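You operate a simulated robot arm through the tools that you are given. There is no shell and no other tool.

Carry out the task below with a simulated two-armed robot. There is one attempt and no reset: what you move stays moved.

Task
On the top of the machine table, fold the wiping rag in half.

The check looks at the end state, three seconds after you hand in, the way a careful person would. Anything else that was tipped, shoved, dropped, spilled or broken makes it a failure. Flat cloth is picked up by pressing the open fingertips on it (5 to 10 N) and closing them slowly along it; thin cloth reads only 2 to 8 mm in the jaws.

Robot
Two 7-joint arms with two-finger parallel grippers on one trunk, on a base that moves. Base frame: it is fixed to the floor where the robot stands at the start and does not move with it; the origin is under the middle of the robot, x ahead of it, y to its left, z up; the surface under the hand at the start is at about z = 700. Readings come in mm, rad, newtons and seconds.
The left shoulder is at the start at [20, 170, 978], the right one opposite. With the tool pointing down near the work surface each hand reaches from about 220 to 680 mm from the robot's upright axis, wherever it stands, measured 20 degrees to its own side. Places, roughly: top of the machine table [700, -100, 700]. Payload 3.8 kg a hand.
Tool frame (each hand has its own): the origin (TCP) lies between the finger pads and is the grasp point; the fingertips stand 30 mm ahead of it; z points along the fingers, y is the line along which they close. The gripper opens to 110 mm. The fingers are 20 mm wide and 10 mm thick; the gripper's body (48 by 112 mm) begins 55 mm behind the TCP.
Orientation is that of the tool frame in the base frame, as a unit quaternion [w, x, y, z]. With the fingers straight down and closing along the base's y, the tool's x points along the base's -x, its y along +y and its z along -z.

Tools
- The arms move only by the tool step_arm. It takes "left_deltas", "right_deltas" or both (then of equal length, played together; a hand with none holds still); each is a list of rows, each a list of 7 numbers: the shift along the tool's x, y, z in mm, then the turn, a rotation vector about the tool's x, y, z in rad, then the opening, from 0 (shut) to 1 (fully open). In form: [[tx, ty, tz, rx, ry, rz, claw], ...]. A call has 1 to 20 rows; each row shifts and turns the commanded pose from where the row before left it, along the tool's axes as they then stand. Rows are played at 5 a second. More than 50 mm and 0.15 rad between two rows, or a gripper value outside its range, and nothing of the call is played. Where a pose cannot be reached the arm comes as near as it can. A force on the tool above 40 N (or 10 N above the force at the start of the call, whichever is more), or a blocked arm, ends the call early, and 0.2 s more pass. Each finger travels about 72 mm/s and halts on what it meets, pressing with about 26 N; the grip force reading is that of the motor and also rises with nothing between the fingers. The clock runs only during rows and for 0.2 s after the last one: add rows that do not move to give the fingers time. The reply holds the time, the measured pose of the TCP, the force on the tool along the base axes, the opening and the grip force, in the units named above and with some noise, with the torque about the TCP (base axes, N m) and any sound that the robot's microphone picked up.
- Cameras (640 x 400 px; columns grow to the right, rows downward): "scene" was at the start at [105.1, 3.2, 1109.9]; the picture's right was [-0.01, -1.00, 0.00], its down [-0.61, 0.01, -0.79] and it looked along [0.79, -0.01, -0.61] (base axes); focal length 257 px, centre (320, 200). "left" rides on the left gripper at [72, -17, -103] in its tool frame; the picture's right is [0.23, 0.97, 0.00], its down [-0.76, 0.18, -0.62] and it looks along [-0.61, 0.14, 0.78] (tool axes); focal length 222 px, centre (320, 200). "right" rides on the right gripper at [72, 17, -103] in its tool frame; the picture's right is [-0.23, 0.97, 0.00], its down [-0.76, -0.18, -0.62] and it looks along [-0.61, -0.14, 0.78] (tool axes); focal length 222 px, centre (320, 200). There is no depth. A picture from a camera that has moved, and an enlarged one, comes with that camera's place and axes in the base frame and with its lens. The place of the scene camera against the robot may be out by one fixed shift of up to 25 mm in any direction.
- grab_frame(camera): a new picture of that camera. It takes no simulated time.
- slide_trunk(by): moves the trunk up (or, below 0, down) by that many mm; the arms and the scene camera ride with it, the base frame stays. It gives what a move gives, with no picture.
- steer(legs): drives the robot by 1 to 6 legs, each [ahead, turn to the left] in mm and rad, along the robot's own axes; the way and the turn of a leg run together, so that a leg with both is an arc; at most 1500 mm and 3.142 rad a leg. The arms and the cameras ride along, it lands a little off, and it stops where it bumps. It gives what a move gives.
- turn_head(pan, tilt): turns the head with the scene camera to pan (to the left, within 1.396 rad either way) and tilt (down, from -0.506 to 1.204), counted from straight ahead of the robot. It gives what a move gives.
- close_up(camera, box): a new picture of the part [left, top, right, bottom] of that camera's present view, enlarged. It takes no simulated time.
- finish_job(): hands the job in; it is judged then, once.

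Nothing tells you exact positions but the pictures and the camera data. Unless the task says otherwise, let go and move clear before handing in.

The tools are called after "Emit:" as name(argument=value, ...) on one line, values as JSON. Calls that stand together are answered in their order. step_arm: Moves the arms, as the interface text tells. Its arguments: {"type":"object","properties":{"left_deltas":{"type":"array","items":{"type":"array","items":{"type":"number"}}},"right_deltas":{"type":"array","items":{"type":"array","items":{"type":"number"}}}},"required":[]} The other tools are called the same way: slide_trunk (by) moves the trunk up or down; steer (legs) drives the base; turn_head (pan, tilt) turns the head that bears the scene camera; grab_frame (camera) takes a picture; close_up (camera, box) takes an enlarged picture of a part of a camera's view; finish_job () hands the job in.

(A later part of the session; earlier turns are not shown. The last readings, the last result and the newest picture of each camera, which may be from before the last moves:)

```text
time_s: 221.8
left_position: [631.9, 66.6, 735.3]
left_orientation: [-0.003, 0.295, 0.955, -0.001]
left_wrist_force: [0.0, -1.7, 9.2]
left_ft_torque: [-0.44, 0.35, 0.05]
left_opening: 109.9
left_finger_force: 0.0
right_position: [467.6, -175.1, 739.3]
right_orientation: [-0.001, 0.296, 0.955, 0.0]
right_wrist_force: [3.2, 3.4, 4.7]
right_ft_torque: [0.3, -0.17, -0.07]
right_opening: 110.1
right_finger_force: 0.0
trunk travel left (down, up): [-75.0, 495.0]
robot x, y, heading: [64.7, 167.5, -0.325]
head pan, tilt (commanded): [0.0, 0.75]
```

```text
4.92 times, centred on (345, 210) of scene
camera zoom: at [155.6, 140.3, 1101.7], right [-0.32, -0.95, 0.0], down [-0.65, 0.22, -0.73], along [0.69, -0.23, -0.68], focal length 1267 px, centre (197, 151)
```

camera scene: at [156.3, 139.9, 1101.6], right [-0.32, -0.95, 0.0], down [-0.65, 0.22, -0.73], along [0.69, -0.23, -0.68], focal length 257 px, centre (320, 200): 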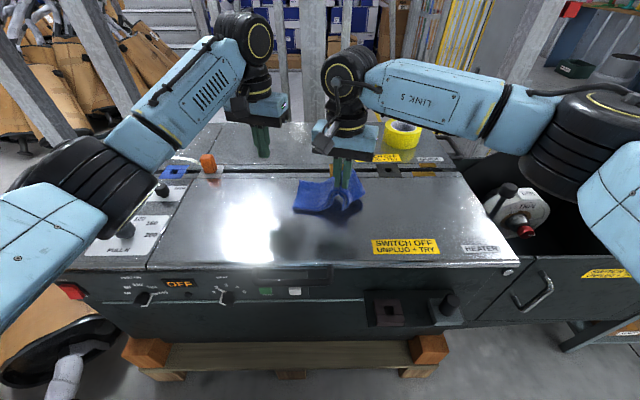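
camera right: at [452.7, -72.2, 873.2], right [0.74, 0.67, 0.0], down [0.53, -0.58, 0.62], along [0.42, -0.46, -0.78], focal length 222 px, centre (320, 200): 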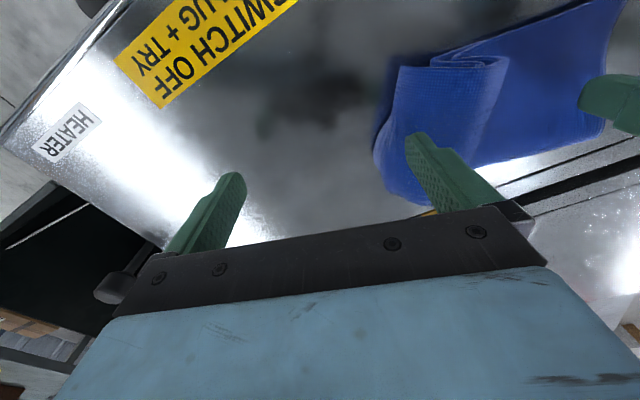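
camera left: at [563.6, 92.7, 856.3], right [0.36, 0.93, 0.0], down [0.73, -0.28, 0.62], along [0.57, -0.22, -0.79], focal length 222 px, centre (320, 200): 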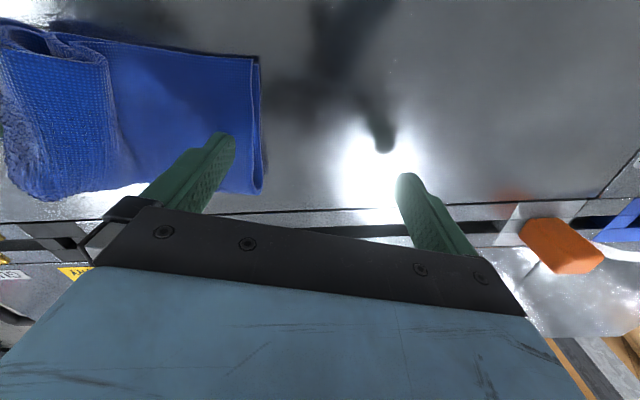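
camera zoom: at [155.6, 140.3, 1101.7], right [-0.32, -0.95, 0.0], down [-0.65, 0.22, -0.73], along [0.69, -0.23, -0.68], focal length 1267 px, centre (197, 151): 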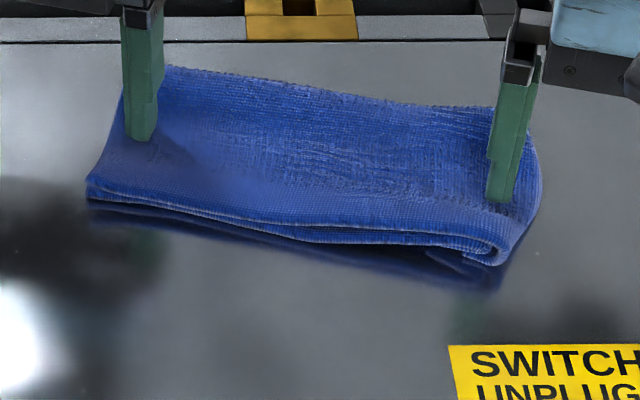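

The pleat is out. At the right end the last strip seems rolled under. I'll lift the right finger (the left stays as a pin) and look.

Emit:
step_arm(left_deltas=[[0, 0, 0, 0, 0, 0, 1.0], [0, 0, 0, 0, 0, 0, 1.0], [0, 0, 0, 0, 0, 0, 1.0], [0, 0, 0, 0, 0, 0, 1.0], [0, 0, 0, 0, 0, 0, 1.0], [0, 0, 0, 0, 0, 0, 1.0]], right_deltas=[[0, 0, -2, 0, 0, 0, 1.0], [0, 0, -5, 0, 0, 0, 1.0], [0, 0, -12, 0, 0, 0, 1.0], [0, -5, -15, 0, 0, 0, 1.0], [0, -5, -15, 0, 0, 0, 1.0], [0, 0, 0, 0, 0, 0, 1.0]])

Emit:
grab_frame(camera="right")

Emit:
close_up(camera="right", box=[320, 0, 640, 200])

Emit:
close_up(camera="scene", box=[280, 170, 410, 250])

```text
time_s: 223.2
left_position: [631.6, 65.4, 734.0]
left_orientation: [-0.004, 0.296, 0.955, 0.001]
left_wrist_force: [-0.4, -0.1, 8.4]
left_ft_torque: [-0.49, 0.33, 0.0]
left_opening: 110.1
left_finger_force: 0.1
right_position: [462.2, -184.2, 786.8]
right_orientation: [-0.001, 0.295, 0.955, 0.001]
right_wrist_force: [0.0, -1.1, -0.5]
right_ft_torque: [0.0, -0.01, -0.01]
right_opening: 110.2
right_finger_force: 0.0
trunk travel left (down, up): [-75.0, 495.0]
robot x, y, heading: [62.6, 165.8, -0.324]
head pan, tilt (commanded): [0.0, 0.75]
```

```text
taken
camera right: at [412.9, -129.1, 889.8], right [0.74, 0.67, 0.0], down [0.53, -0.58, 0.62], along [0.42, -0.46, -0.78], focal length 222 px, centre (320, 200)
```

right: 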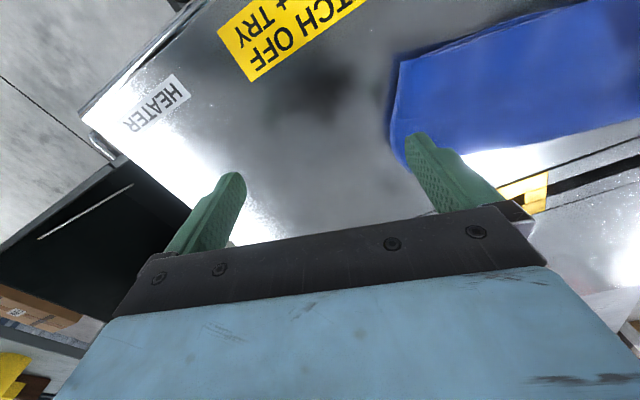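

```text
2.00 times, centred on (480, 100) of right
camera zoom: at [412.9, -129.1, 889.8], right [0.74, 0.67, 0.0], down [0.53, -0.58, 0.62], along [0.42, -0.46, -0.78], focal length 444 px, centre (0, 400)
```

zoom: 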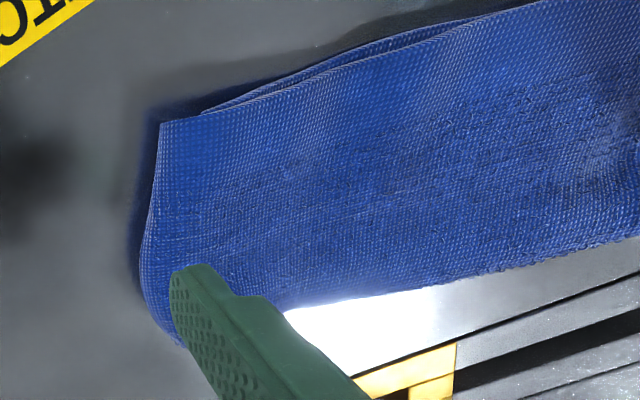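

```text
4.92 times, centred on (345, 210) of scene
camera zoom: at [155.6, 140.1, 1101.7], right [-0.32, -0.95, 0.0], down [-0.65, 0.22, -0.73], along [0.69, -0.23, -0.68], focal length 1267 px, centre (197, 151)
```

zoom: 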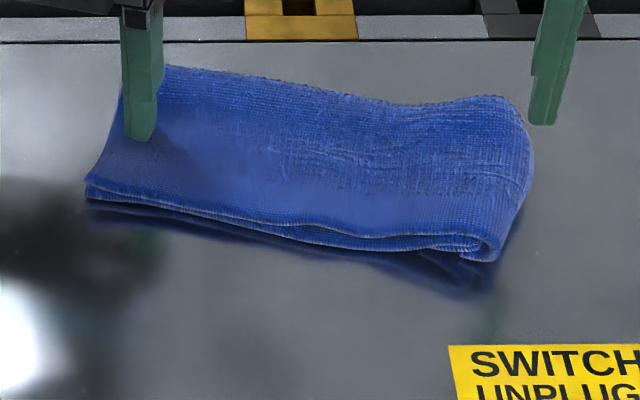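

At the right end a strip about 27 mm wide (both layers) is turned under. If I drag the whole rag to the left by its left end, table friction on the trailing strip should pull it out flat. I'll try that with the left finger.

Emit:
step_arm(left_deltas=[[0, 2, 0, 0, 0, 0, 1.0], [0, 4, 0, 0, 0, 0, 1.0], [0, 5, 0, 0, 0, 0, 1.0], [0, 5, 0, 0, 0, 0, 1.0], [0, 5, 0, 0, 0, 0, 1.0], [0, 5, 0, 0, 0, 0, 1.0], [0, 5, 0, 0, 0, 0, 1.0], [0, 5, 0, 0, 0, 0, 1.0], [0, 0, 0, 0, 0, 0, 1.0]])

Emit:
close_up(camera="right", box=[320, 0, 640, 200])

Emit:
close_up(camera="scene", box=[250, 160, 400, 260])

```text
time_s: 225.2
left_position: [652.6, 95.7, 736.2]
left_orientation: [-0.004, 0.296, 0.955, 0.0]
left_wrist_force: [-1.2, -2.4, 8.4]
left_ft_torque: [-0.48, 0.33, 0.01]
left_opening: 110.1
left_finger_force: 0.0
right_position: [462.7, -185.0, 787.1]
right_orientation: [-0.002, 0.296, 0.955, 0.0]
right_wrist_force: [0.3, -0.1, -0.5]
right_ft_torque: [0.0, 0.0, 0.01]
right_opening: 110.2
right_finger_force: 0.0
trunk travel left (down, up): [-75.0, 495.0]
robot x, y, heading: [59.8, 166.2, -0.322]
head pan, tilt (commanded): [0.0, 0.75]
```

```text
2.00 times, centred on (480, 100) of right
camera zoom: at [413.0, -129.3, 889.4], right [0.74, 0.67, 0.0], down [0.53, -0.58, 0.62], along [0.42, -0.46, -0.78], focal length 444 px, centre (0, 400)
```

zoom: 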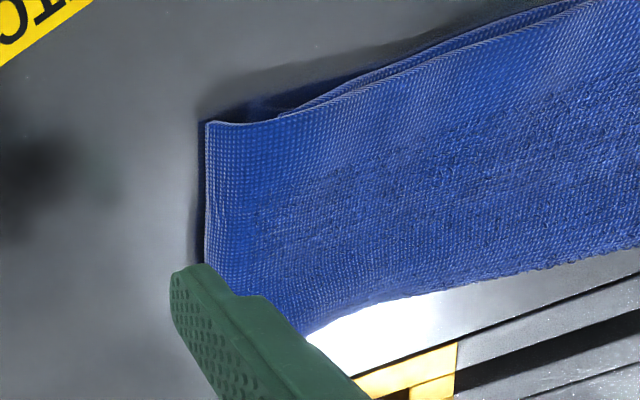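

```text
4.00 times, centred on (325, 210) of scene
camera zoom: at [155.7, 139.9, 1101.7], right [-0.32, -0.95, 0.0], down [-0.65, 0.22, -0.73], along [0.69, -0.23, -0.68], focal length 1029 px, centre (300, 160)
```

zoom: 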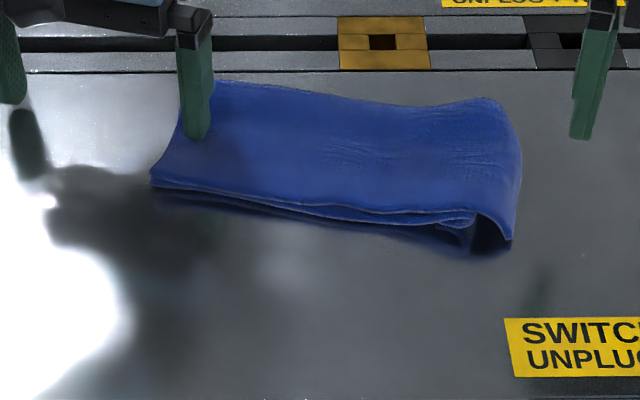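

It's working: the top layer's strip has swung out and the rest is following. I'll keep dragging left.

Emit:
step_arm(left_deltas=[[0, 3, 0, 0, 0, 0, 1.0], [0, 5, 0, 0, 0, 0, 1.0], [0, 5, 0, 0, 0, 0, 1.0], [0, 5, 0, 0, 0, 0, 1.0], [0, 5, 0, 0, 0, 0, 1.0], [0, 5, 0, 0, 0, 0, 1.0], [0, 5, 0, 0, 0, 0, 1.0], [0, 5, 0, 0, 0, 0, 1.0], [0, 0, 0, 0, 0, 0, 1.0]])

Emit:
close_up(camera="right", box=[320, 0, 640, 200])

Emit:
close_up(camera="scene", box=[230, 150, 380, 250])

```text
time_s: 227.2
left_position: [672.9, 128.0, 735.2]
left_orientation: [-0.004, 0.295, 0.955, 0.001]
left_wrist_force: [0.3, -0.6, 7.9]
left_ft_torque: [-0.47, 0.3, 0.03]
left_opening: 109.8
left_finger_force: 0.0
right_position: [462.4, -183.7, 787.5]
right_orientation: [-0.002, 0.296, 0.955, 0.001]
right_wrist_force: [-0.1, 0.4, -0.8]
right_ft_torque: [-0.02, 0.01, 0.02]
right_opening: 109.9
right_finger_force: 0.0
trunk travel left (down, up): [-75.0, 495.0]
robot x, y, heading: [62.2, 170.2, -0.322]
head pan, tilt (commanded): [0.0, 0.75]
```

```text
2.00 times, centred on (480, 100) of right
camera zoom: at [413.0, -129.3, 889.4], right [0.74, 0.67, 0.0], down [0.53, -0.58, 0.62], along [0.42, -0.46, -0.78], focal length 444 px, centre (0, 400)
```

zoom: 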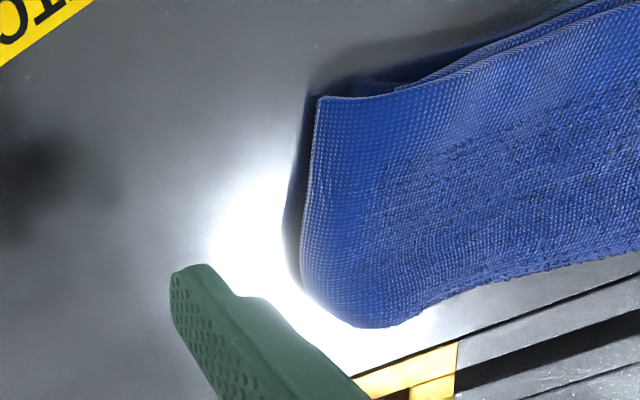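

```text
4.00 times, centred on (305, 200) of scene
camera zoom: at [155.6, 139.9, 1101.7], right [-0.32, -0.95, 0.0], down [-0.65, 0.22, -0.73], along [0.69, -0.23, -0.68], focal length 1029 px, centre (380, 200)
```

zoom: 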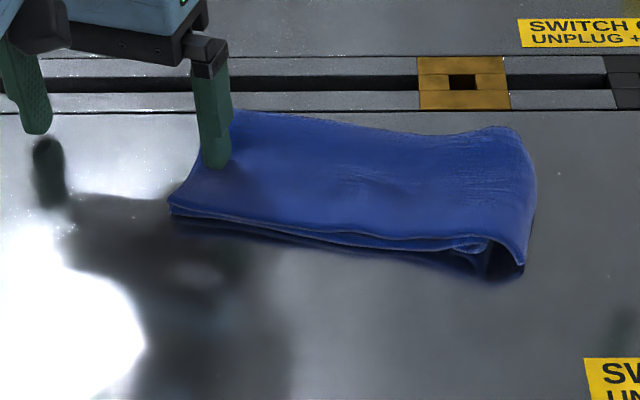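

The top layer's strip now points outward, but the lower layer's strip is still turned under. I'll do this properly: release the left, pinch the right part (50 mm in from the end), lift it so the strips hang free, and lower it while both hands move left together so the strips trail out flat behind.

Emit:
step_arm(left_deltas=[[0, 0, -3, 0, 0, 0, 1.0], [0, 0, -8, 0, 0, 0, 0.9], [0, 0, -12, 0, 0, 0, 0.8], [0, 0, -12, 0, 0, 0, 0.7], [0, 0, -12, 0, 0, 0, 0.6], [0, 0, 0, 0, 0, 0, 0.6], [0, 0, 0, 0, 0, 0, 0.6], [0, 0, 0, 0, 0, 0, 0.6], [0, 0, 0, 0, 0, 0, 0.6], [0, 0, 0, 0, 0, 0, 0.6], [0, 0, 0, 0, 0, 0, 0.6], [0, 0, 0, 0, 0, 0, 0.6], [0, 0, 0, 0, 0, 0, 0.6]], right_deltas=[[0, 0, -10, 0, 0, 0, 0.8], [0, 10, -10, 0, 0, 0, 0.6], [0, 20, -5, 0, 0, 0, 0.4], [0, 20, 0, 0, 0, 0, 0.3], [0, 20, 0, 0, 0, 0, 0.3], [0, 20, 0, 0, 0, 0, 0.3], [0, 20, 0, 0, 0, 0, 0.3], [0, 20, 5, 0, 0, 0, 0.3], [0.5, 20, 10, 0, 0, 0, 0.3], [0.5, 20, 10, 0, 0, 0, 0.3], [0, 0, 10, 0, 0, 0, 0.3], [0, 0, 10, 0, 0, 0, 0.3], [0, 0, 5, 0, 0, 0, 0.3]])

Emit:
grab_frame(camera="right")

Emit:
close_up(camera="scene", box=[230, 140, 390, 250])

```text
time_s: 230.0
left_position: [673.8, 126.6, 782.0]
left_orientation: [-0.004, 0.296, 0.955, -0.001]
left_wrist_force: [-0.6, 0.4, -0.6]
left_ft_torque: [0.05, -0.01, 0.03]
left_opening: 66.3
left_finger_force: 0.1
right_position: [558.6, -42.1, 762.0]
right_orientation: [-0.002, 0.296, 0.955, 0.001]
right_wrist_force: [1.0, -1.1, -0.2]
right_ft_torque: [0.02, 0.01, -0.02]
right_opening: 32.9
right_finger_force: 0.1
trunk travel left (down, up): [-75.0, 495.0]
robot x, y, heading: [62.9, 169.8, -0.324]
head pan, tilt (commanded): [0.0, 0.75]
```

```text
taken
camera right: at [508.5, 12.4, 864.5], right [0.74, 0.67, 0.0], down [0.53, -0.58, 0.62], along [0.42, -0.46, -0.78], focal length 222 px, centre (320, 200)
```

right: 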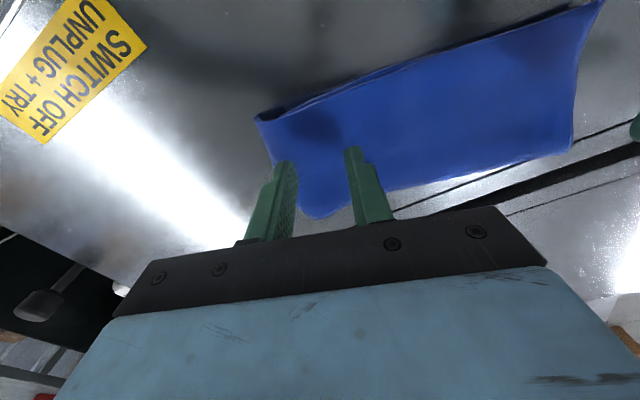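

```text
3.64 times, centred on (310, 195) of scene
camera zoom: at [156.3, 139.9, 1101.6], right [-0.32, -0.95, 0.0], down [-0.65, 0.22, -0.73], along [0.69, -0.23, -0.68], focal length 936 px, centre (356, 218)
```

zoom: 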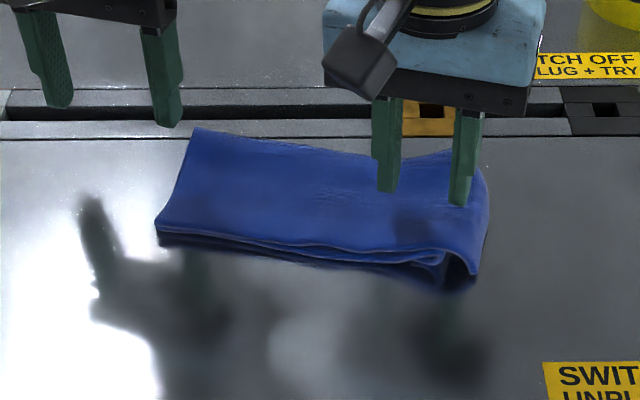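

Emit:
step_arm(right_deltas=[[0, 9, 0, 0, 0, 0, 0.3], [0, 9, 5, 0, 0, 0, 0.3], [0, 0, 8, 0, 0, 0, 0.3], [0, 0, 5, 0, 0, 0, 0.3], [0, 0, 3, 0, 0, 0, 0.3], [0, 0, 2, 0, 0, 0, 0.3], [0, 0, 0, 0, 0, 0, 0.3]])

```text
time_s: 231.6
left_position: [674.2, 126.7, 782.3]
left_orientation: [-0.004, 0.296, 0.955, 0.0]
left_wrist_force: [-0.2, 0.5, -0.6]
left_ft_torque: [-0.01, -0.02, -0.01]
left_opening: 66.0
left_finger_force: 0.1
right_position: [568.4, -27.1, 739.6]
right_orientation: [-0.002, 0.296, 0.955, 0.001]
right_wrist_force: [-1.1, -0.1, 4.1]
right_ft_torque: [-0.11, 0.07, -0.03]
right_opening: 33.2
right_finger_force: 0.2
trunk travel left (down, up): [-75.0, 495.0]
robot x, y, heading: [63.5, 163.8, -0.329]
head pan, tilt (commanded): [0.0, 0.75]
```

Contact is at 4 N. I'll press to about 8–10 N and close slowly to take both layers.

Emit:
step_arm(right_deltas=[[0, 0, 1, 0, 0, 0, 0.3], [0, 0, 0.8, 0, 0, 0, 0.3], [0, 0, 0.4, 0, 0, 0, 0.285], [0, 0, 0, 0, 0, 0, 0.265], [0, 0, 0, 0, 0, 0, 0.245], [0, 0, 0, 0, 0, 0, 0.225], [0, 0, 0, 0, 0, 0, 0.205], [0, 0, 0, 0, 0, 0, 0.185], [0, 0, 0, 0, 0, 0, 0.165], [0, 0, 0, 0, 0, 0, 0.145], [0, 0, 0, 0, 0, 0, 0.125], [0, 0, 0, 0, 0, 0, 0.105], [0, 0, 0, 0, 0, 0, 0.085], [0, 0, 0, 0, 0, 0, 0.065], [0, 0, 0, 0, 0, 0, 0.045], [0, 0, 0, 0, 0, 0, 0.025], [0, 0, 0, 0, 0, 0, 0], [0, 0, 0, 0, 0, 0, 0]])

Emit:
close_up(camera="scene", box=[230, 140, 390, 250])

```text
time_s: 235.4
left_position: [673.3, 127.8, 783.0]
left_orientation: [-0.004, 0.296, 0.955, 0.0]
left_wrist_force: [-0.5, 0.5, -0.3]
left_ft_torque: [0.01, 0.0, -0.04]
left_opening: 65.9
left_finger_force: 0.1
right_position: [567.5, -28.5, 737.1]
right_orientation: [-0.002, 0.297, 0.955, 0.001]
right_wrist_force: [-0.8, -1.1, 10.8]
right_ft_torque: [-0.1, 0.07, 0.03]
right_opening: 4.5
right_finger_force: 25.9
trunk travel left (down, up): [-75.0, 495.0]
robot x, y, heading: [61.5, 168.1, -0.326]
head pan, tilt (commanded): [0.0, 0.75]
```

```text
3.64 times, centred on (310, 195) of scene
camera zoom: at [155.5, 140.1, 1101.7], right [-0.32, -0.95, 0.0], down [-0.65, 0.22, -0.73], along [0.69, -0.23, -0.68], focal length 936 px, centre (356, 218)
```

zoom: 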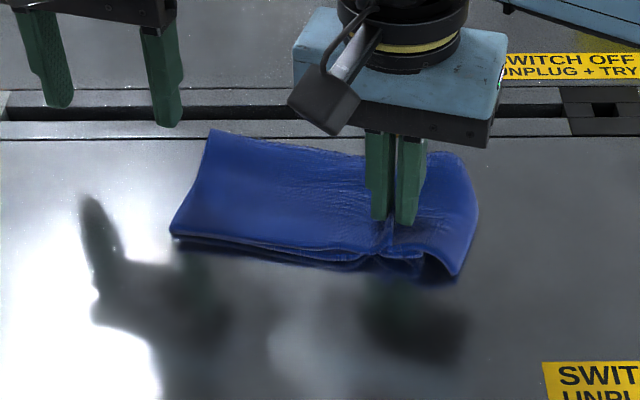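

Emit:
step_arm(right_deltas=[[0, 0, -8, 0, 0, 0, 0], [0, 0, -10, 0, 0, 0, 0], [0, 0, -10, 0, 0, 0, 0], [0, 0, -10, 0, 0, 0, 0], [0, 0, -10, 0, 0, 0, 0], [0, 0, 0, 0, 0, 0, 0], [0, 0, 0, 0, 0, 0, 0]])

Emit:
close_up(camera="scene", box=[230, 140, 390, 250])

Emit:
close_up(camera="right", box=[160, 0, 520, 220])

```text
time_s: 237.0
left_position: [673.7, 127.5, 782.0]
left_orientation: [-0.003, 0.296, 0.955, 0.001]
left_wrist_force: [-0.2, -0.2, -0.1]
left_ft_torque: [0.02, -0.01, 0.03]
left_opening: 66.0
left_finger_force: 0.0
right_position: [567.9, -27.1, 785.2]
right_orientation: [-0.001, 0.296, 0.955, 0.001]
right_wrist_force: [-0.3, 0.4, 0.4]
right_ft_torque: [-0.01, 0.01, 0.02]
right_opening: 4.3
right_finger_force: 26.2
trunk travel left (down, up): [-75.0, 495.0]
robot x, y, heading: [58.5, 168.1, -0.323]
head pan, tilt (commanded): [0.0, 0.75]
```

```text
3.64 times, centred on (310, 195) of scene
camera zoom: at [156.3, 139.9, 1101.6], right [-0.32, -0.95, 0.0], down [-0.65, 0.22, -0.73], along [0.69, -0.23, -0.68], focal length 936 px, centre (356, 218)
```

zoom: 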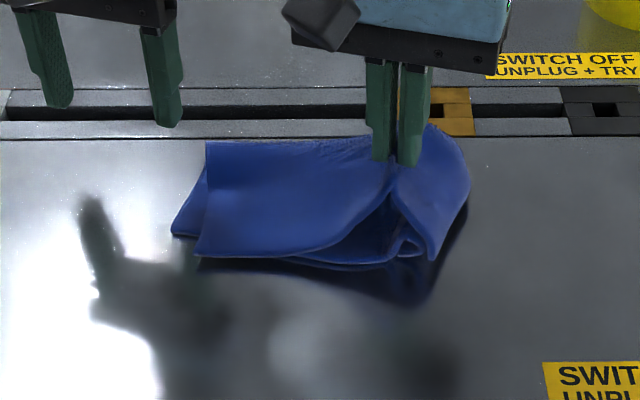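

```text
1.78 times, centred on (340, 110) of right
camera zoom: at [518.8, 27.0, 887.8], right [0.74, 0.67, 0.0], down [0.53, -0.58, 0.62], along [0.42, -0.46, -0.78], focal length 395 px, centre (284, 360)
```

zoom: 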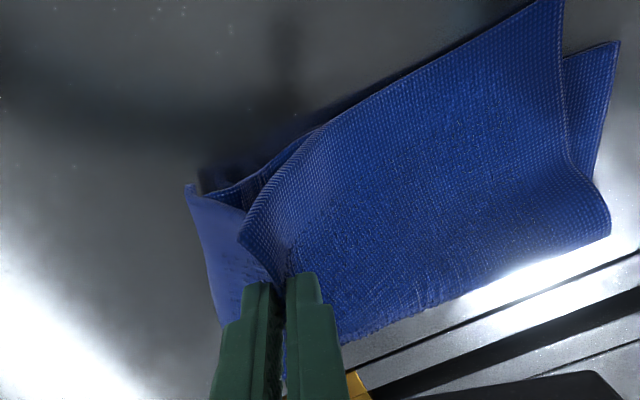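

Only the top layer was picked up this time, which is useful. I'll draw the top layer toward me with it, so that edge A–B again overhangs C–D as a single layer. From there I can regrip both corners, hang the whole rag free so every tucked strip opens, and redo the final lay-down.

Emit:
step_arm(right_deltas=[[4, 0, 3, 0, 0, 0, 0], [5, 0, 3, 0, 0, 0, 0], [5, 0, 3, 0, 0, 0, 0], [5, 0, 3, 0, 0, 0, 0], [5, 0, 3, 0, 0, 0, 0], [5, 0, 0, 0, 0, 0, 0], [5, 0, 0, 0, 0, 0, 0], [5, 0, 0, 0, 0, 0, 0], [5, 0, 0, 0, 0, 0, 0], [0, 0, 0, 0, 0, 0, 0]])

Emit:
close_up(camera="scene", box=[230, 140, 390, 260])

Emit:
grab_frame(camera="left")

```text
time_s: 239.2
left_position: [673.5, 126.9, 782.7]
left_orientation: [-0.004, 0.296, 0.955, 0.001]
left_wrist_force: [0.0, -0.3, 0.6]
left_ft_torque: [0.01, 0.0, -0.02]
left_opening: 65.7
left_finger_force: 0.0
right_position: [532.0, -2.9, 770.5]
right_orientation: [-0.002, 0.296, 0.955, 0.001]
right_wrist_force: [0.7, -0.3, -0.4]
right_ft_torque: [-0.02, -0.02, 0.05]
right_opening: 4.4
right_finger_force: 25.7
trunk travel left (down, up): [-75.0, 495.0]
robot x, y, heading: [60.0, 171.4, -0.327]
head pan, tilt (commanded): [0.0, 0.75]
```

```text
3.33 times, centred on (310, 200) of scene
camera zoom: at [156.3, 139.9, 1101.6], right [-0.32, -0.95, 0.0], down [-0.65, 0.22, -0.73], along [0.69, -0.23, -0.68], focal length 858 px, centre (353, 200)
```

zoom: 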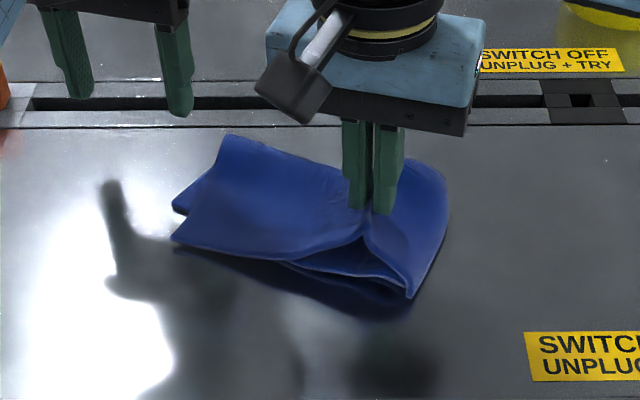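

```text
taken
camera left: at [605.3, 153.2, 885.9], right [0.36, 0.93, 0.0], down [0.73, -0.28, 0.62], along [0.57, -0.22, -0.79], focal length 222 px, centre (320, 200)
```

left: 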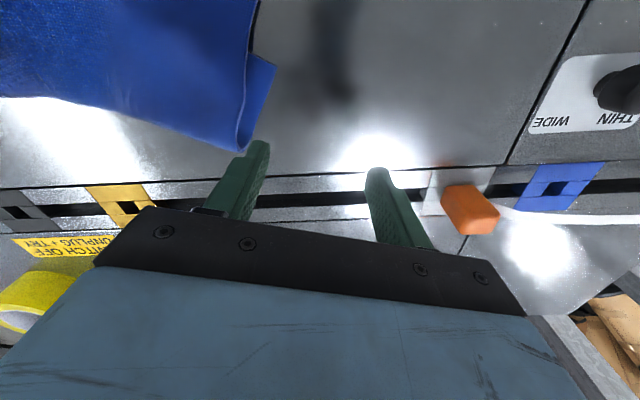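

Corner A now overhangs the lower layer on bare table. I'll pull the right side a bit further toward me while lowering, then release it there.

Emit:
step_arm(right_deltas=[[5, 0, 2, 0, 0, 0, 0], [5, 0, 3, 0, 0, 0, 0], [5, 0, 4, 0, 0, 0, 0], [5, 0, 4, 0, 0, 0, 0], [5, 0, 4, 0, 0, 0, 0], [5, 0, 4, 0, 0, 0, 0], [3, 0, 4, 0, 0, 0, 0], [0, 0, 2, 0, 0, 0, 0], [0, 0, 0, 0, 0, 0, 0.08], [0, 0, 0, 0, 0, 0, 0.16], [0, 0, 0, 0, 0, 0, 0.24], [0, 0, 0, 0, 0, 0, 0.32], [0, 0, -2, 0, 0, 0, 0.36], [0, 0, -6, 0, 0, 0, 0.36], [0, 0, -12, 0, 0, 0, 0.36], [0, 0, -15, 0, 0, 0, 0.36], [0, 0, -15, 0, 0, 0, 0.36], [0, -5, -15, 0, 0, 0, 0.36], [0, 0, 0, 0, 0, 0, 0.36]])

Emit:
close_up(camera="scene", box=[230, 140, 390, 260])

Emit:
close_up(camera="right", box=[160, 0, 600, 220])

Emit:
grab_frame(camera="left")

```text
time_s: 243.2
left_position: [673.4, 127.6, 781.8]
left_orientation: [-0.004, 0.295, 0.955, 0.0]
left_wrist_force: [0.6, -0.1, 0.5]
left_ft_torque: [-0.02, -0.03, -0.03]
left_opening: 66.1
left_finger_force: 0.1
right_position: [500.9, 10.4, 808.5]
right_orientation: [-0.002, 0.297, 0.955, 0.0]
right_wrist_force: [0.9, -0.1, 0.0]
right_ft_torque: [0.02, 0.04, 0.02]
right_opening: 39.4
right_finger_force: 0.0
trunk travel left (down, up): [-75.0, 495.0]
robot x, y, heading: [60.7, 167.5, -0.32]
head pan, tilt (commanded): [0.0, 0.75]
```

```text
3.33 times, centred on (310, 200) of scene
camera zoom: at [156.3, 139.9, 1101.6], right [-0.32, -0.95, 0.0], down [-0.65, 0.22, -0.73], along [0.69, -0.23, -0.68], focal length 858 px, centre (353, 200)
```

zoom: 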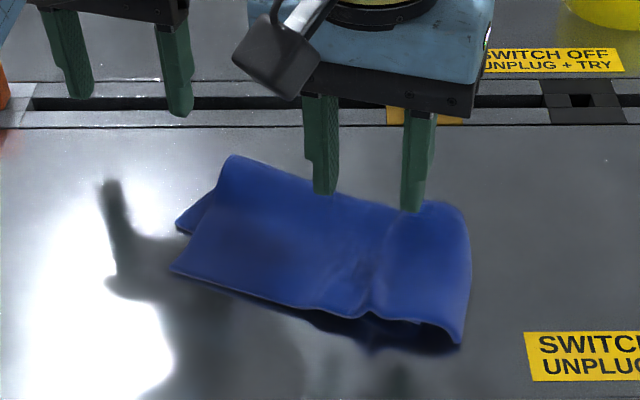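

```text
1.45 times, centred on (380, 110) of right
camera zoom: at [452.1, 65.7, 911.3], right [0.74, 0.67, 0.0], down [0.53, -0.58, 0.62], along [0.42, -0.46, -0.78], focal length 323 px, centre (233, 331)
```

zoom: 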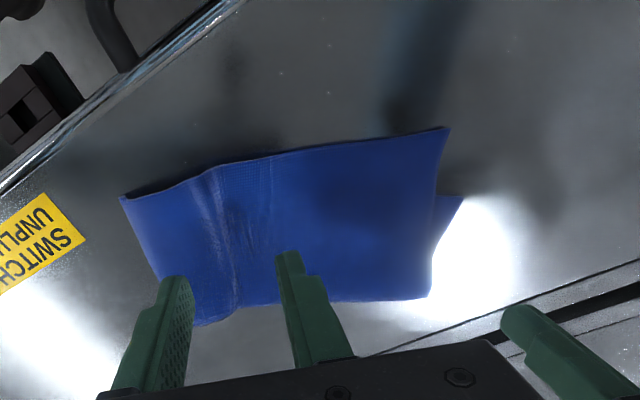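

```text
taken
camera left: at [605.3, 153.2, 885.9], right [0.36, 0.93, 0.0], down [0.73, -0.28, 0.62], along [0.57, -0.22, -0.79], focal length 222 px, centre (320, 200)
```

left: 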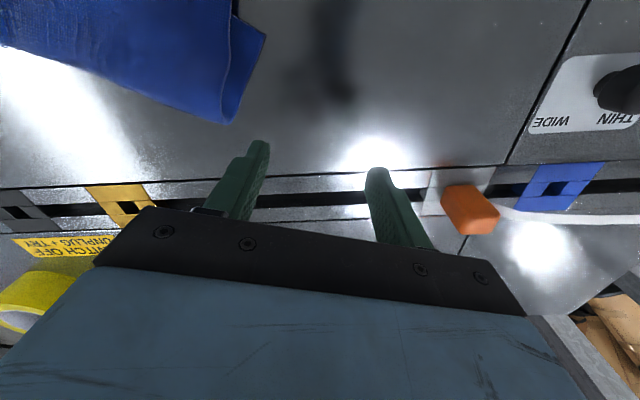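

A–B now lies as a single layer in front again. I'll bring both hands over its corners and check with the wrist cameras.

Emit:
step_arm(left_deltas=[[9, -10, 0, 0, 0, 0, 0.32], [9, -10, 0, 0, 0, 0, 0.32], [9, -10, 0, 0, 0, 0, 0.32], [9, -10, 0, 0, 0, 0, 0.32], [9, -10, 0, 0, 0, 0, 0.32], [9, -10, 0, 0, 0, 0, 0.32], [9, -10, 0, 0, 0, 0, 0.32], [10, -11, 0, 0, 0, 0, 0.32], [10, -12, 0, 0, 0, 0, 0.32], [0, 0, 0, 0, 0, 0, 0.32]], right_deltas=[[2, -6, -5, 0, 0, 0, 0.32], [2, -6, 0, 0, 0, 0, 0.32], [2, -6, 0, 0, 0, 0, 0.32], [2, -6, 0, 0, 0, 0, 0.32], [3, -6.6, 0, 0, 0, 0, 0.32], [0, 0, 0, 0, 0, 0, 0.32], [0, 0, 0, 0, 0, 0, 0.32], [0, 0, 0, 0, 0, 0, 0.32], [0, 0, 0, 0, 0, 0, 0.32], [0, 0, 0, 0, 0, 0, 0.32]])

Emit:
close_up(camera="left", box=[160, 20, 460, 220])

Emit:
close_up(camera="right", box=[180, 20, 480, 220])

```text
time_s: 245.4
left_position: [552.6, 97.2, 782.4]
left_orientation: [-0.005, 0.296, 0.955, 0.001]
left_wrist_force: [0.1, 0.1, 0.5]
left_ft_torque: [-0.02, -0.03, 0.03]
left_opening: 35.1
left_finger_force: 0.1
right_position: [474.6, -7.6, 813.5]
right_orientation: [-0.001, 0.295, 0.955, 0.001]
right_wrist_force: [1.0, -0.1, -0.4]
right_ft_torque: [0.02, 0.04, -0.02]
right_opening: 35.4
right_finger_force: 0.0
trunk travel left (down, up): [-75.0, 495.0]
robot x, y, heading: [60.5, 168.7, -0.325]
head pan, tilt (commanded): [0.0, 0.75]
```

```text
2.00 times, centred on (310, 120) of left
camera zoom: at [483.9, 123.7, 886.8], right [0.36, 0.93, 0.0], down [0.73, -0.28, 0.62], along [0.57, -0.22, -0.79], focal length 444 px, centre (340, 360)
```

zoom: 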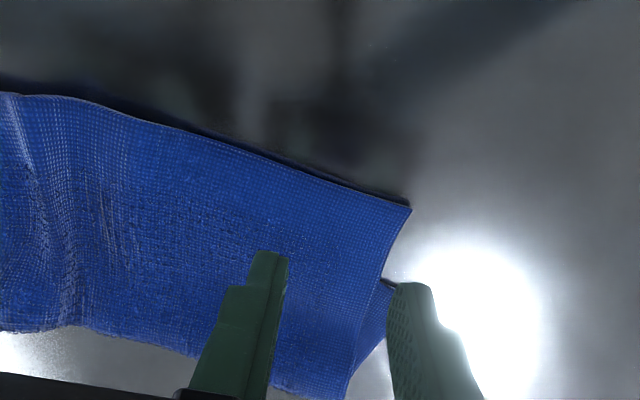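

```text
2.00 times, centred on (330, 120) of right
camera zoom: at [426.2, 47.1, 915.7], right [0.74, 0.67, 0.0], down [0.53, -0.58, 0.62], along [0.42, -0.46, -0.78], focal length 444 px, centre (300, 360)
```

zoom: 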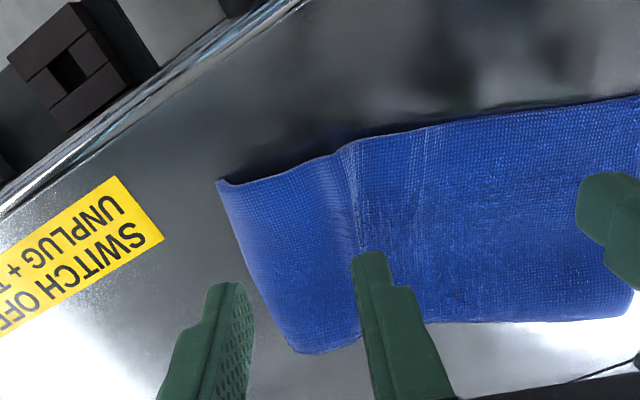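

Emit:
step_arm(left_deltas=[[3.5, -2.5, 6, 0, 0, 0, 0.32], [3.5, -2.5, 10, 0, 0, 0, 0.32], [0, 0, 10, 0, 0, 0, 0.32], [0, 0, 10, 0, 0, 0, 0.32], [0, 0, 5, 0, 0, 0, 0.32], [0, 0, 3, 0, 0, 0, 0.32], [0, 0, 1, 0, 0, 0, 0.32], [0, 0, 0, 0, 0, 0, 0.32]], right_deltas=[[4.5, 1, 10, 0, 0, 0, 0.32], [4.5, 1, 14, 0, 0, 0, 0.32], [0, 0, 14, 0, 0, 0, 0.32], [0, 0, 12, 0, 0, 0, 0.32], [0, 0, 8, 0, 0, 0, 0.32], [0, 0, 4, 0, 0, 0, 0.32], [0, 0, 0, 0, 0, 0, 0.32], [0, 0, 0, 0, 0, 0, 0.32]])

Emit:
close_up(camera="left", box=[160, 20, 460, 220])

Emit:
close_up(camera="right", box=[180, 20, 480, 220])

```text
time_s: 247.2
left_position: [544.1, 97.3, 738.0]
left_orientation: [-0.004, 0.296, 0.955, 0.001]
left_wrist_force: [0.5, -0.5, 0.9]
left_ft_torque: [0.0, -0.01, 0.04]
left_opening: 35.1
left_finger_force: 0.0
right_position: [469.1, -0.3, 752.5]
right_orientation: [-0.002, 0.296, 0.955, 0.001]
right_wrist_force: [0.2, -1.0, -0.1]
right_ft_torque: [-0.02, 0.0, -0.01]
right_opening: 34.9
right_finger_force: 0.1
trunk travel left (down, up): [-75.0, 495.0]
robot x, y, heading: [58.1, 168.5, -0.33]
head pan, tilt (commanded): [0.0, 0.75]
```

```text
2.00 times, centred on (310, 120) of left
camera zoom: at [475.4, 123.7, 841.4], right [0.36, 0.93, 0.0], down [0.73, -0.28, 0.62], along [0.57, -0.22, -0.79], focal length 444 px, centre (340, 360)
```

zoom: 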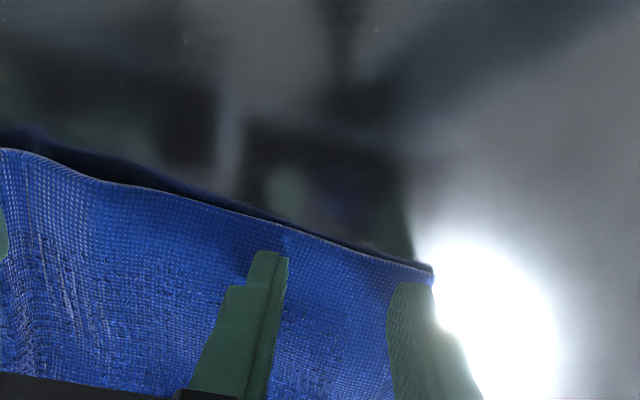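

```text
2.00 times, centred on (330, 120) of right
camera zoom: at [419.6, 54.1, 854.2], right [0.74, 0.67, 0.0], down [0.53, -0.58, 0.62], along [0.42, -0.46, -0.78], focal length 444 px, centre (300, 360)
```

zoom: 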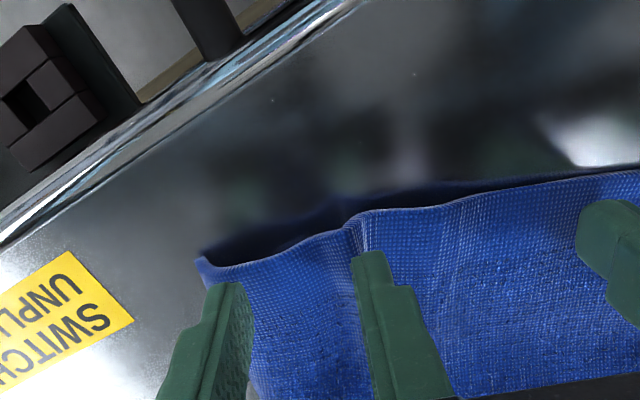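

Both are well placed. I'll pinch the left corner first.

Emit:
step_arm(left_deltas=[[0, 0, 1.5, 0, 0, 0, 0.32], [0, 0, 1.5, 0, 0, 0, 0.32], [0, 0, 0.8, 0, 0, 0, 0.32], [0, 0, 0, 0, 0, 0, 0.32]])

```text
time_s: 248.2
left_position: [544.7, 96.7, 734.5]
left_orientation: [-0.003, 0.296, 0.955, -0.001]
left_wrist_force: [-0.1, -0.5, 7.7]
left_ft_torque: [-0.18, 0.01, 0.0]
left_opening: 35.3
left_finger_force: 0.3
right_position: [467.8, -0.9, 752.1]
right_orientation: [-0.001, 0.296, 0.955, 0.001]
right_wrist_force: [0.3, -0.4, 0.0]
right_ft_torque: [-0.02, 0.03, -0.01]
right_opening: 35.2
right_finger_force: 0.1
trunk travel left (down, up): [-75.0, 495.0]
robot x, y, heading: [62.1, 167.2, -0.326]
head pan, tilt (commanded): [0.0, 0.75]
```

Emit:
step_arm(left_deltas=[[0, 0, 0, 0, 0, 0, 0.305], [0, 0, 0, 0, 0, 0, 0.29], [0, 0, 0, 0, 0, 0, 0.275], [0, 0, 0, 0, 0, 0, 0.26], [0, 0, 0, 0, 0, 0, 0.245], [0, 0, 0, 0, 0, 0, 0.23], [0, 0, 0, 0, 0, 0, 0.21], [0, 0, 0, 0, 0, 0, 0.19], [0, 0, 0, 0, 0, 0, 0.17], [0, 0, 0, 0, 0, 0, 0.15], [0, 0, 0, 0, 0, 0, 0.13], [0, 0, 0, 0, 0, 0, 0.11], [0, 0, 0, 0, 0, 0, 0.09], [0, 0, 0, 0, 0, 0, 0.07], [0, 0, 0, 0, 0, 0, 0.05], [0, 0, 0, 0, 0, 0, 0.03], [0, 0, 0, 0, 0, 0, 0.01], [0, 0, 0, 0, 0, 0, 0], [0, 0, 0, 0, 0, 0, 0]])

Emit:
close_up(camera="left", box=[160, 20, 460, 220])

Emit:
close_up(camera="right", box=[180, 20, 480, 220])

```text
time_s: 252.2
left_position: [542.6, 97.4, 734.0]
left_orientation: [-0.004, 0.296, 0.955, 0.0]
left_wrist_force: [-1.4, -0.9, 10.1]
left_ft_torque: [-0.14, 0.06, 0.0]
left_opening: 4.4
left_finger_force: 25.7
right_position: [468.3, -0.1, 750.7]
right_orientation: [-0.002, 0.296, 0.955, 0.001]
right_wrist_force: [0.5, 0.3, 0.6]
right_ft_torque: [0.02, -0.01, 0.01]
right_opening: 35.2
right_finger_force: 0.1
trunk travel left (down, up): [-75.0, 495.0]
robot x, y, heading: [60.6, 168.7, -0.326]
head pan, tilt (commanded): [0.0, 0.75]
```

```text
2.00 times, centred on (310, 120) of left
camera zoom: at [475.0, 123.5, 838.2], right [0.36, 0.93, 0.0], down [0.73, -0.28, 0.62], along [0.58, -0.22, -0.79], focal length 444 px, centre (340, 360)
```

zoom: 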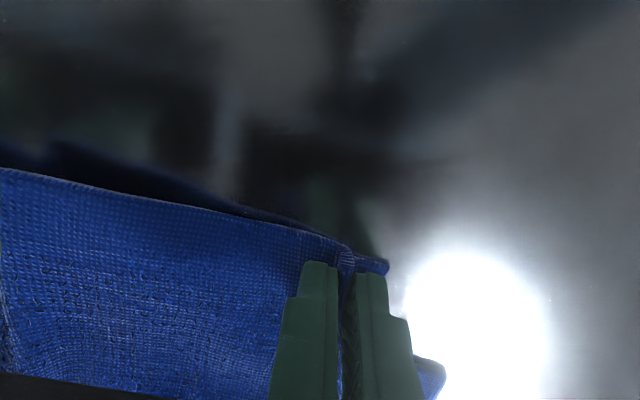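

```text
2.00 times, centred on (330, 120) of right
camera zoom: at [419.1, 54.0, 854.6], right [0.74, 0.67, 0.0], down [0.53, -0.58, 0.62], along [0.42, -0.46, -0.78], focal length 444 px, centre (300, 360)
```

zoom: 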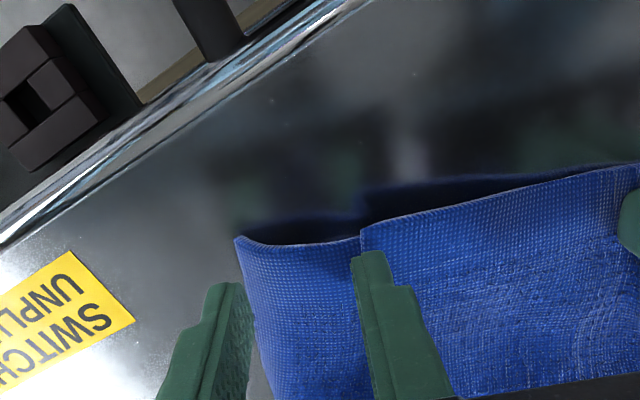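

The left corner is held, but the right side of A–B is bunched (the hands would come too close). I'll first pull corner B outward with a closed fingertip while the left holds, to straighten the edge.

Emit:
step_arm(right_deltas=[[3, -2, -3, 0, 0, 0, 0.15], [3, -2, 0, 0, 0, 0, 0], [0, 0, 0, 0, 0, 0, 0], [0, 0, 5, 0, 0, 0, 0], [0, 0, 4, 0, 0, 0, 0], [0, 0, 4, 0, 0, 0, 0], [0, 0, 3, 0, 0, 0, 0], [0, 0, 0, 0, 0, 0, 0]])

```text
time_s: 254.0
left_position: [543.9, 97.2, 735.5]
left_orientation: [-0.003, 0.295, 0.955, 0.001]
left_wrist_force: [-1.3, -1.6, 10.4]
left_ft_torque: [-0.17, 0.03, -0.01]
left_opening: 3.9
left_finger_force: 26.0
right_position: [460.6, 0.2, 738.8]
right_orientation: [-0.002, 0.296, 0.955, 0.0]
right_wrist_force: [0.7, 0.6, 0.3]
right_ft_torque: [0.02, -0.01, 0.01]
right_opening: 0.0
right_finger_force: 26.1
trunk travel left (down, up): [-75.0, 495.0]
robot x, y, heading: [59.3, 170.2, -0.325]
head pan, tilt (commanded): [0.0, 0.75]
```

Emit:
step_arm(right_deltas=[[0, 0, 1.5, 0, 0, 0, 0], [0, 0, 1.5, 0, 0, 0, 0], [0, 0, 0.7, 0, 0, 0, 0], [0, 0, 0, 0, 0, 0, 0]])

Emit:
close_up(camera="right", box=[180, 20, 480, 220])

```text
time_s: 255.0
left_position: [543.7, 97.8, 734.0]
left_orientation: [-0.004, 0.297, 0.955, 0.0]
left_wrist_force: [-0.8, -1.1, 10.6]
left_ft_torque: [-0.17, 0.03, 0.0]
left_opening: 4.3
left_finger_force: 26.6
right_position: [461.7, -0.9, 734.9]
right_orientation: [-0.002, 0.295, 0.955, 0.001]
right_wrist_force: [-0.5, -0.2, 0.5]
right_ft_torque: [0.0, -0.02, 0.04]
right_opening: 0.0
right_finger_force: 26.1
trunk travel left (down, up): [-75.0, 495.0]
robot x, y, heading: [64.6, 169.9, -0.327]
head pan, tilt (commanded): [0.0, 0.75]
```

```text
2.00 times, centred on (330, 120) of right
camera zoom: at [411.9, 54.3, 837.9], right [0.74, 0.67, 0.0], down [0.53, -0.58, 0.62], along [0.42, -0.46, -0.78], focal length 444 px, centre (300, 360)
```

zoom: 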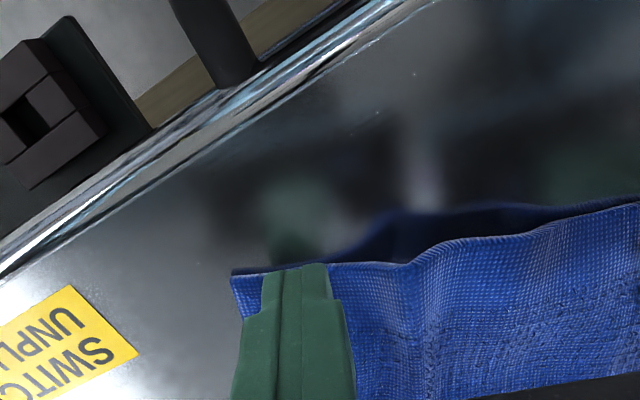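

Emit:
step_arm(left_deltas=[[0, 0, 0, 0, 0, 0, 0], [0, 0, 0, 0, 0, 0, 0], [0, 0, 0, 0, 0, 0, 0], [0, 0, 0, 0, 0, 0, 0], [0, 0, 0, 0, 0, 0, 0], [0, 0, 0, 0, 0, 0, 0], [0, 0, 0, 0, 0, 0, 0], [0, 0, 0, 0, 0, 0, 0], [0, 0, 0, 0, 0, 0, 0], [0, 0, 0, 0, 0, 0, 0]], right_deltas=[[0, 0, 1.2, 0, 0, 0, 0], [0, 0, 0.8, 0, 0, 0, 0], [0, -2, 0, 0, 0, 0, 0], [0, -3, 0, 0, 0, 0, 0], [0, -3, 0, 0, 0, 0, 0], [0, -3, 0, 0, 0, 0, 0], [0, -3, 0, 0, 0, 0, 0], [0, -3, 0, 0, 0, 0, 0], [0, -3, 0, 0, 0, 0, 0], [0, 0, 0, 0, 0, 0, 0]])

Emit:
close_up(camera="right", box=[180, 20, 480, 220])

Emit:
close_up(camera="scene", box=[230, 150, 390, 260])

```text
time_s: 257.2
left_position: [543.8, 97.6, 734.9]
left_orientation: [-0.004, 0.296, 0.955, 0.001]
left_wrist_force: [-0.3, -1.4, 8.1]
left_ft_torque: [-0.14, -0.01, 0.0]
left_opening: 4.4
left_finger_force: 26.0
right_position: [450.0, -17.7, 733.1]
right_orientation: [-0.001, 0.296, 0.955, 0.0]
right_wrist_force: [1.6, 1.6, 6.0]
right_ft_torque: [0.01, -0.04, 0.0]
right_opening: 0.1
right_finger_force: 26.3
trunk travel left (down, up): [-75.0, 495.0]
robot x, y, heading: [61.9, 167.3, -0.324]
head pan, tilt (commanded): [0.0, 0.75]
```

```text
2.00 times, centred on (330, 120) of right
camera zoom: at [400.2, 38.1, 835.7], right [0.74, 0.67, 0.0], down [0.53, -0.58, 0.62], along [0.42, -0.46, -0.78], focal length 444 px, centre (300, 360)
```

zoom: 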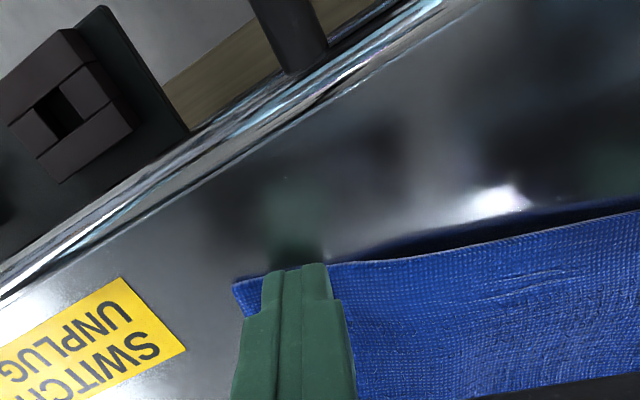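

```text
3.64 times, centred on (310, 205) of scene
camera zoom: at [155.5, 140.1, 1101.8], right [-0.32, -0.95, 0.0], down [-0.65, 0.22, -0.73], along [0.69, -0.23, -0.68], focal length 936 px, centre (356, 182)
```

zoom: 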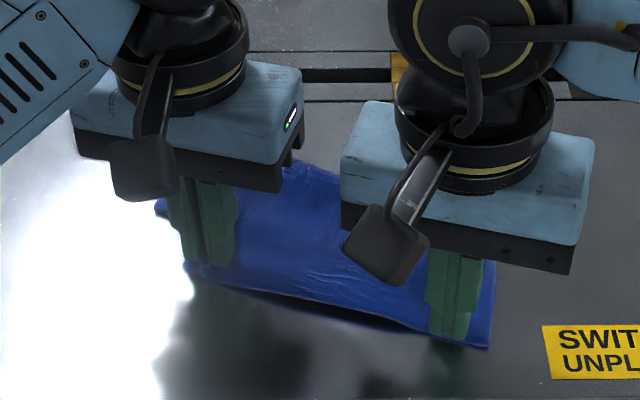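

The edge is straight now. I'll lift slightly, open, shift 8 mm inward and pinch at B.

Emit:
step_arm(right_deltas=[[0, 0, -3, 0, 0, 0, 0], [0, 0, -5, 0, 0, 0, 0.15], [-1, 4, 0, 0, 0, 0, 0.3], [0, 4, 0, 0, 0, 0, 0.3], [0, 0, 0, 0, 0, 0, 0.3]])

Emit:
close_up(camera="right", box=[180, 20, 480, 220])

```text
time_s: 258.4
left_position: [544.5, 96.9, 734.1]
left_orientation: [-0.004, 0.296, 0.955, 0.0]
left_wrist_force: [0.0, 0.1, 9.2]
left_ft_torque: [-0.12, 0.01, 0.0]
left_opening: 4.1
left_finger_force: 26.3
right_position: [455.3, -11.3, 740.6]
right_orientation: [-0.002, 0.295, 0.955, 0.0]
right_wrist_force: [-0.2, -0.3, 0.8]
right_ft_torque: [0.0, 0.02, 0.01]
right_opening: 32.8
right_finger_force: 0.0
trunk travel left (down, up): [-75.0, 495.0]
robot x, y, heading: [60.9, 170.4, -0.325]
head pan, tilt (commanded): [0.0, 0.75]
```

```text
2.00 times, centred on (330, 120) of right
camera zoom: at [406.0, 43.8, 843.7], right [0.74, 0.67, 0.0], down [0.53, -0.58, 0.62], along [0.42, -0.46, -0.78], focal length 444 px, centre (300, 360)
```

zoom: 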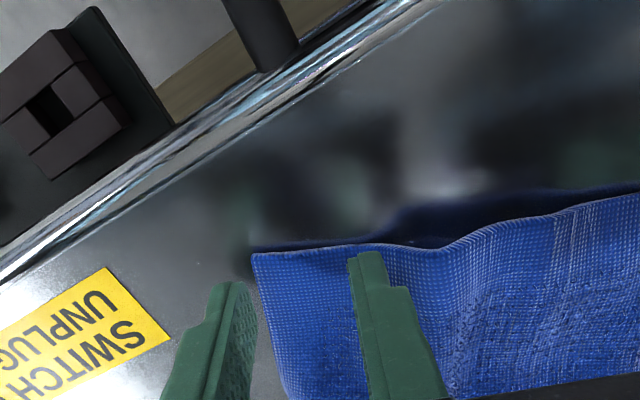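

Emit:
step_arm(right_deltas=[[1, 4, 0, 0, 0, 0, 0.28], [1, 4, 0, 0, 0, 0, 0.28], [1, 4, 0, 0, 0, 0, 0.28], [0, 4, 0, 0, 0, 0, 0.28], [0, 0, 3, 0, 0, 0, 0.28], [0, 0, 2, 0, 0, 0, 0.28], [0, 0, 0, 0, 0, 0, 0.28]])

Emit:
close_up(camera="right", box=[180, 20, 480, 220])

```text
time_s: 260.0
left_position: [544.5, 97.9, 733.7]
left_orientation: [-0.004, 0.296, 0.955, 0.001]
left_wrist_force: [-0.9, -0.4, 10.2]
left_ft_torque: [-0.1, 0.0, 0.02]
left_opening: 4.3
left_finger_force: 26.1
right_position: [461.7, 4.6, 736.8]
right_orientation: [-0.001, 0.296, 0.955, 0.0]
right_wrist_force: [0.7, 0.3, 0.6]
right_ft_torque: [-0.01, -0.03, 0.04]
right_opening: 31.1
right_finger_force: 0.1
trunk travel left (down, up): [-75.0, 495.0]
robot x, y, heading: [60.7, 169.4, -0.326]
head pan, tilt (commanded): [0.0, 0.75]
```

```text
2.00 times, centred on (330, 120) of right
camera zoom: at [412.4, 58.9, 838.7], right [0.74, 0.67, 0.0], down [0.53, -0.58, 0.62], along [0.42, -0.46, -0.78], focal length 444 px, centre (300, 360)
```

zoom: 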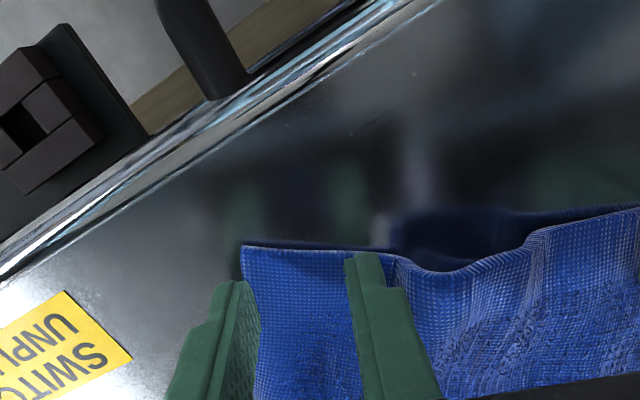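

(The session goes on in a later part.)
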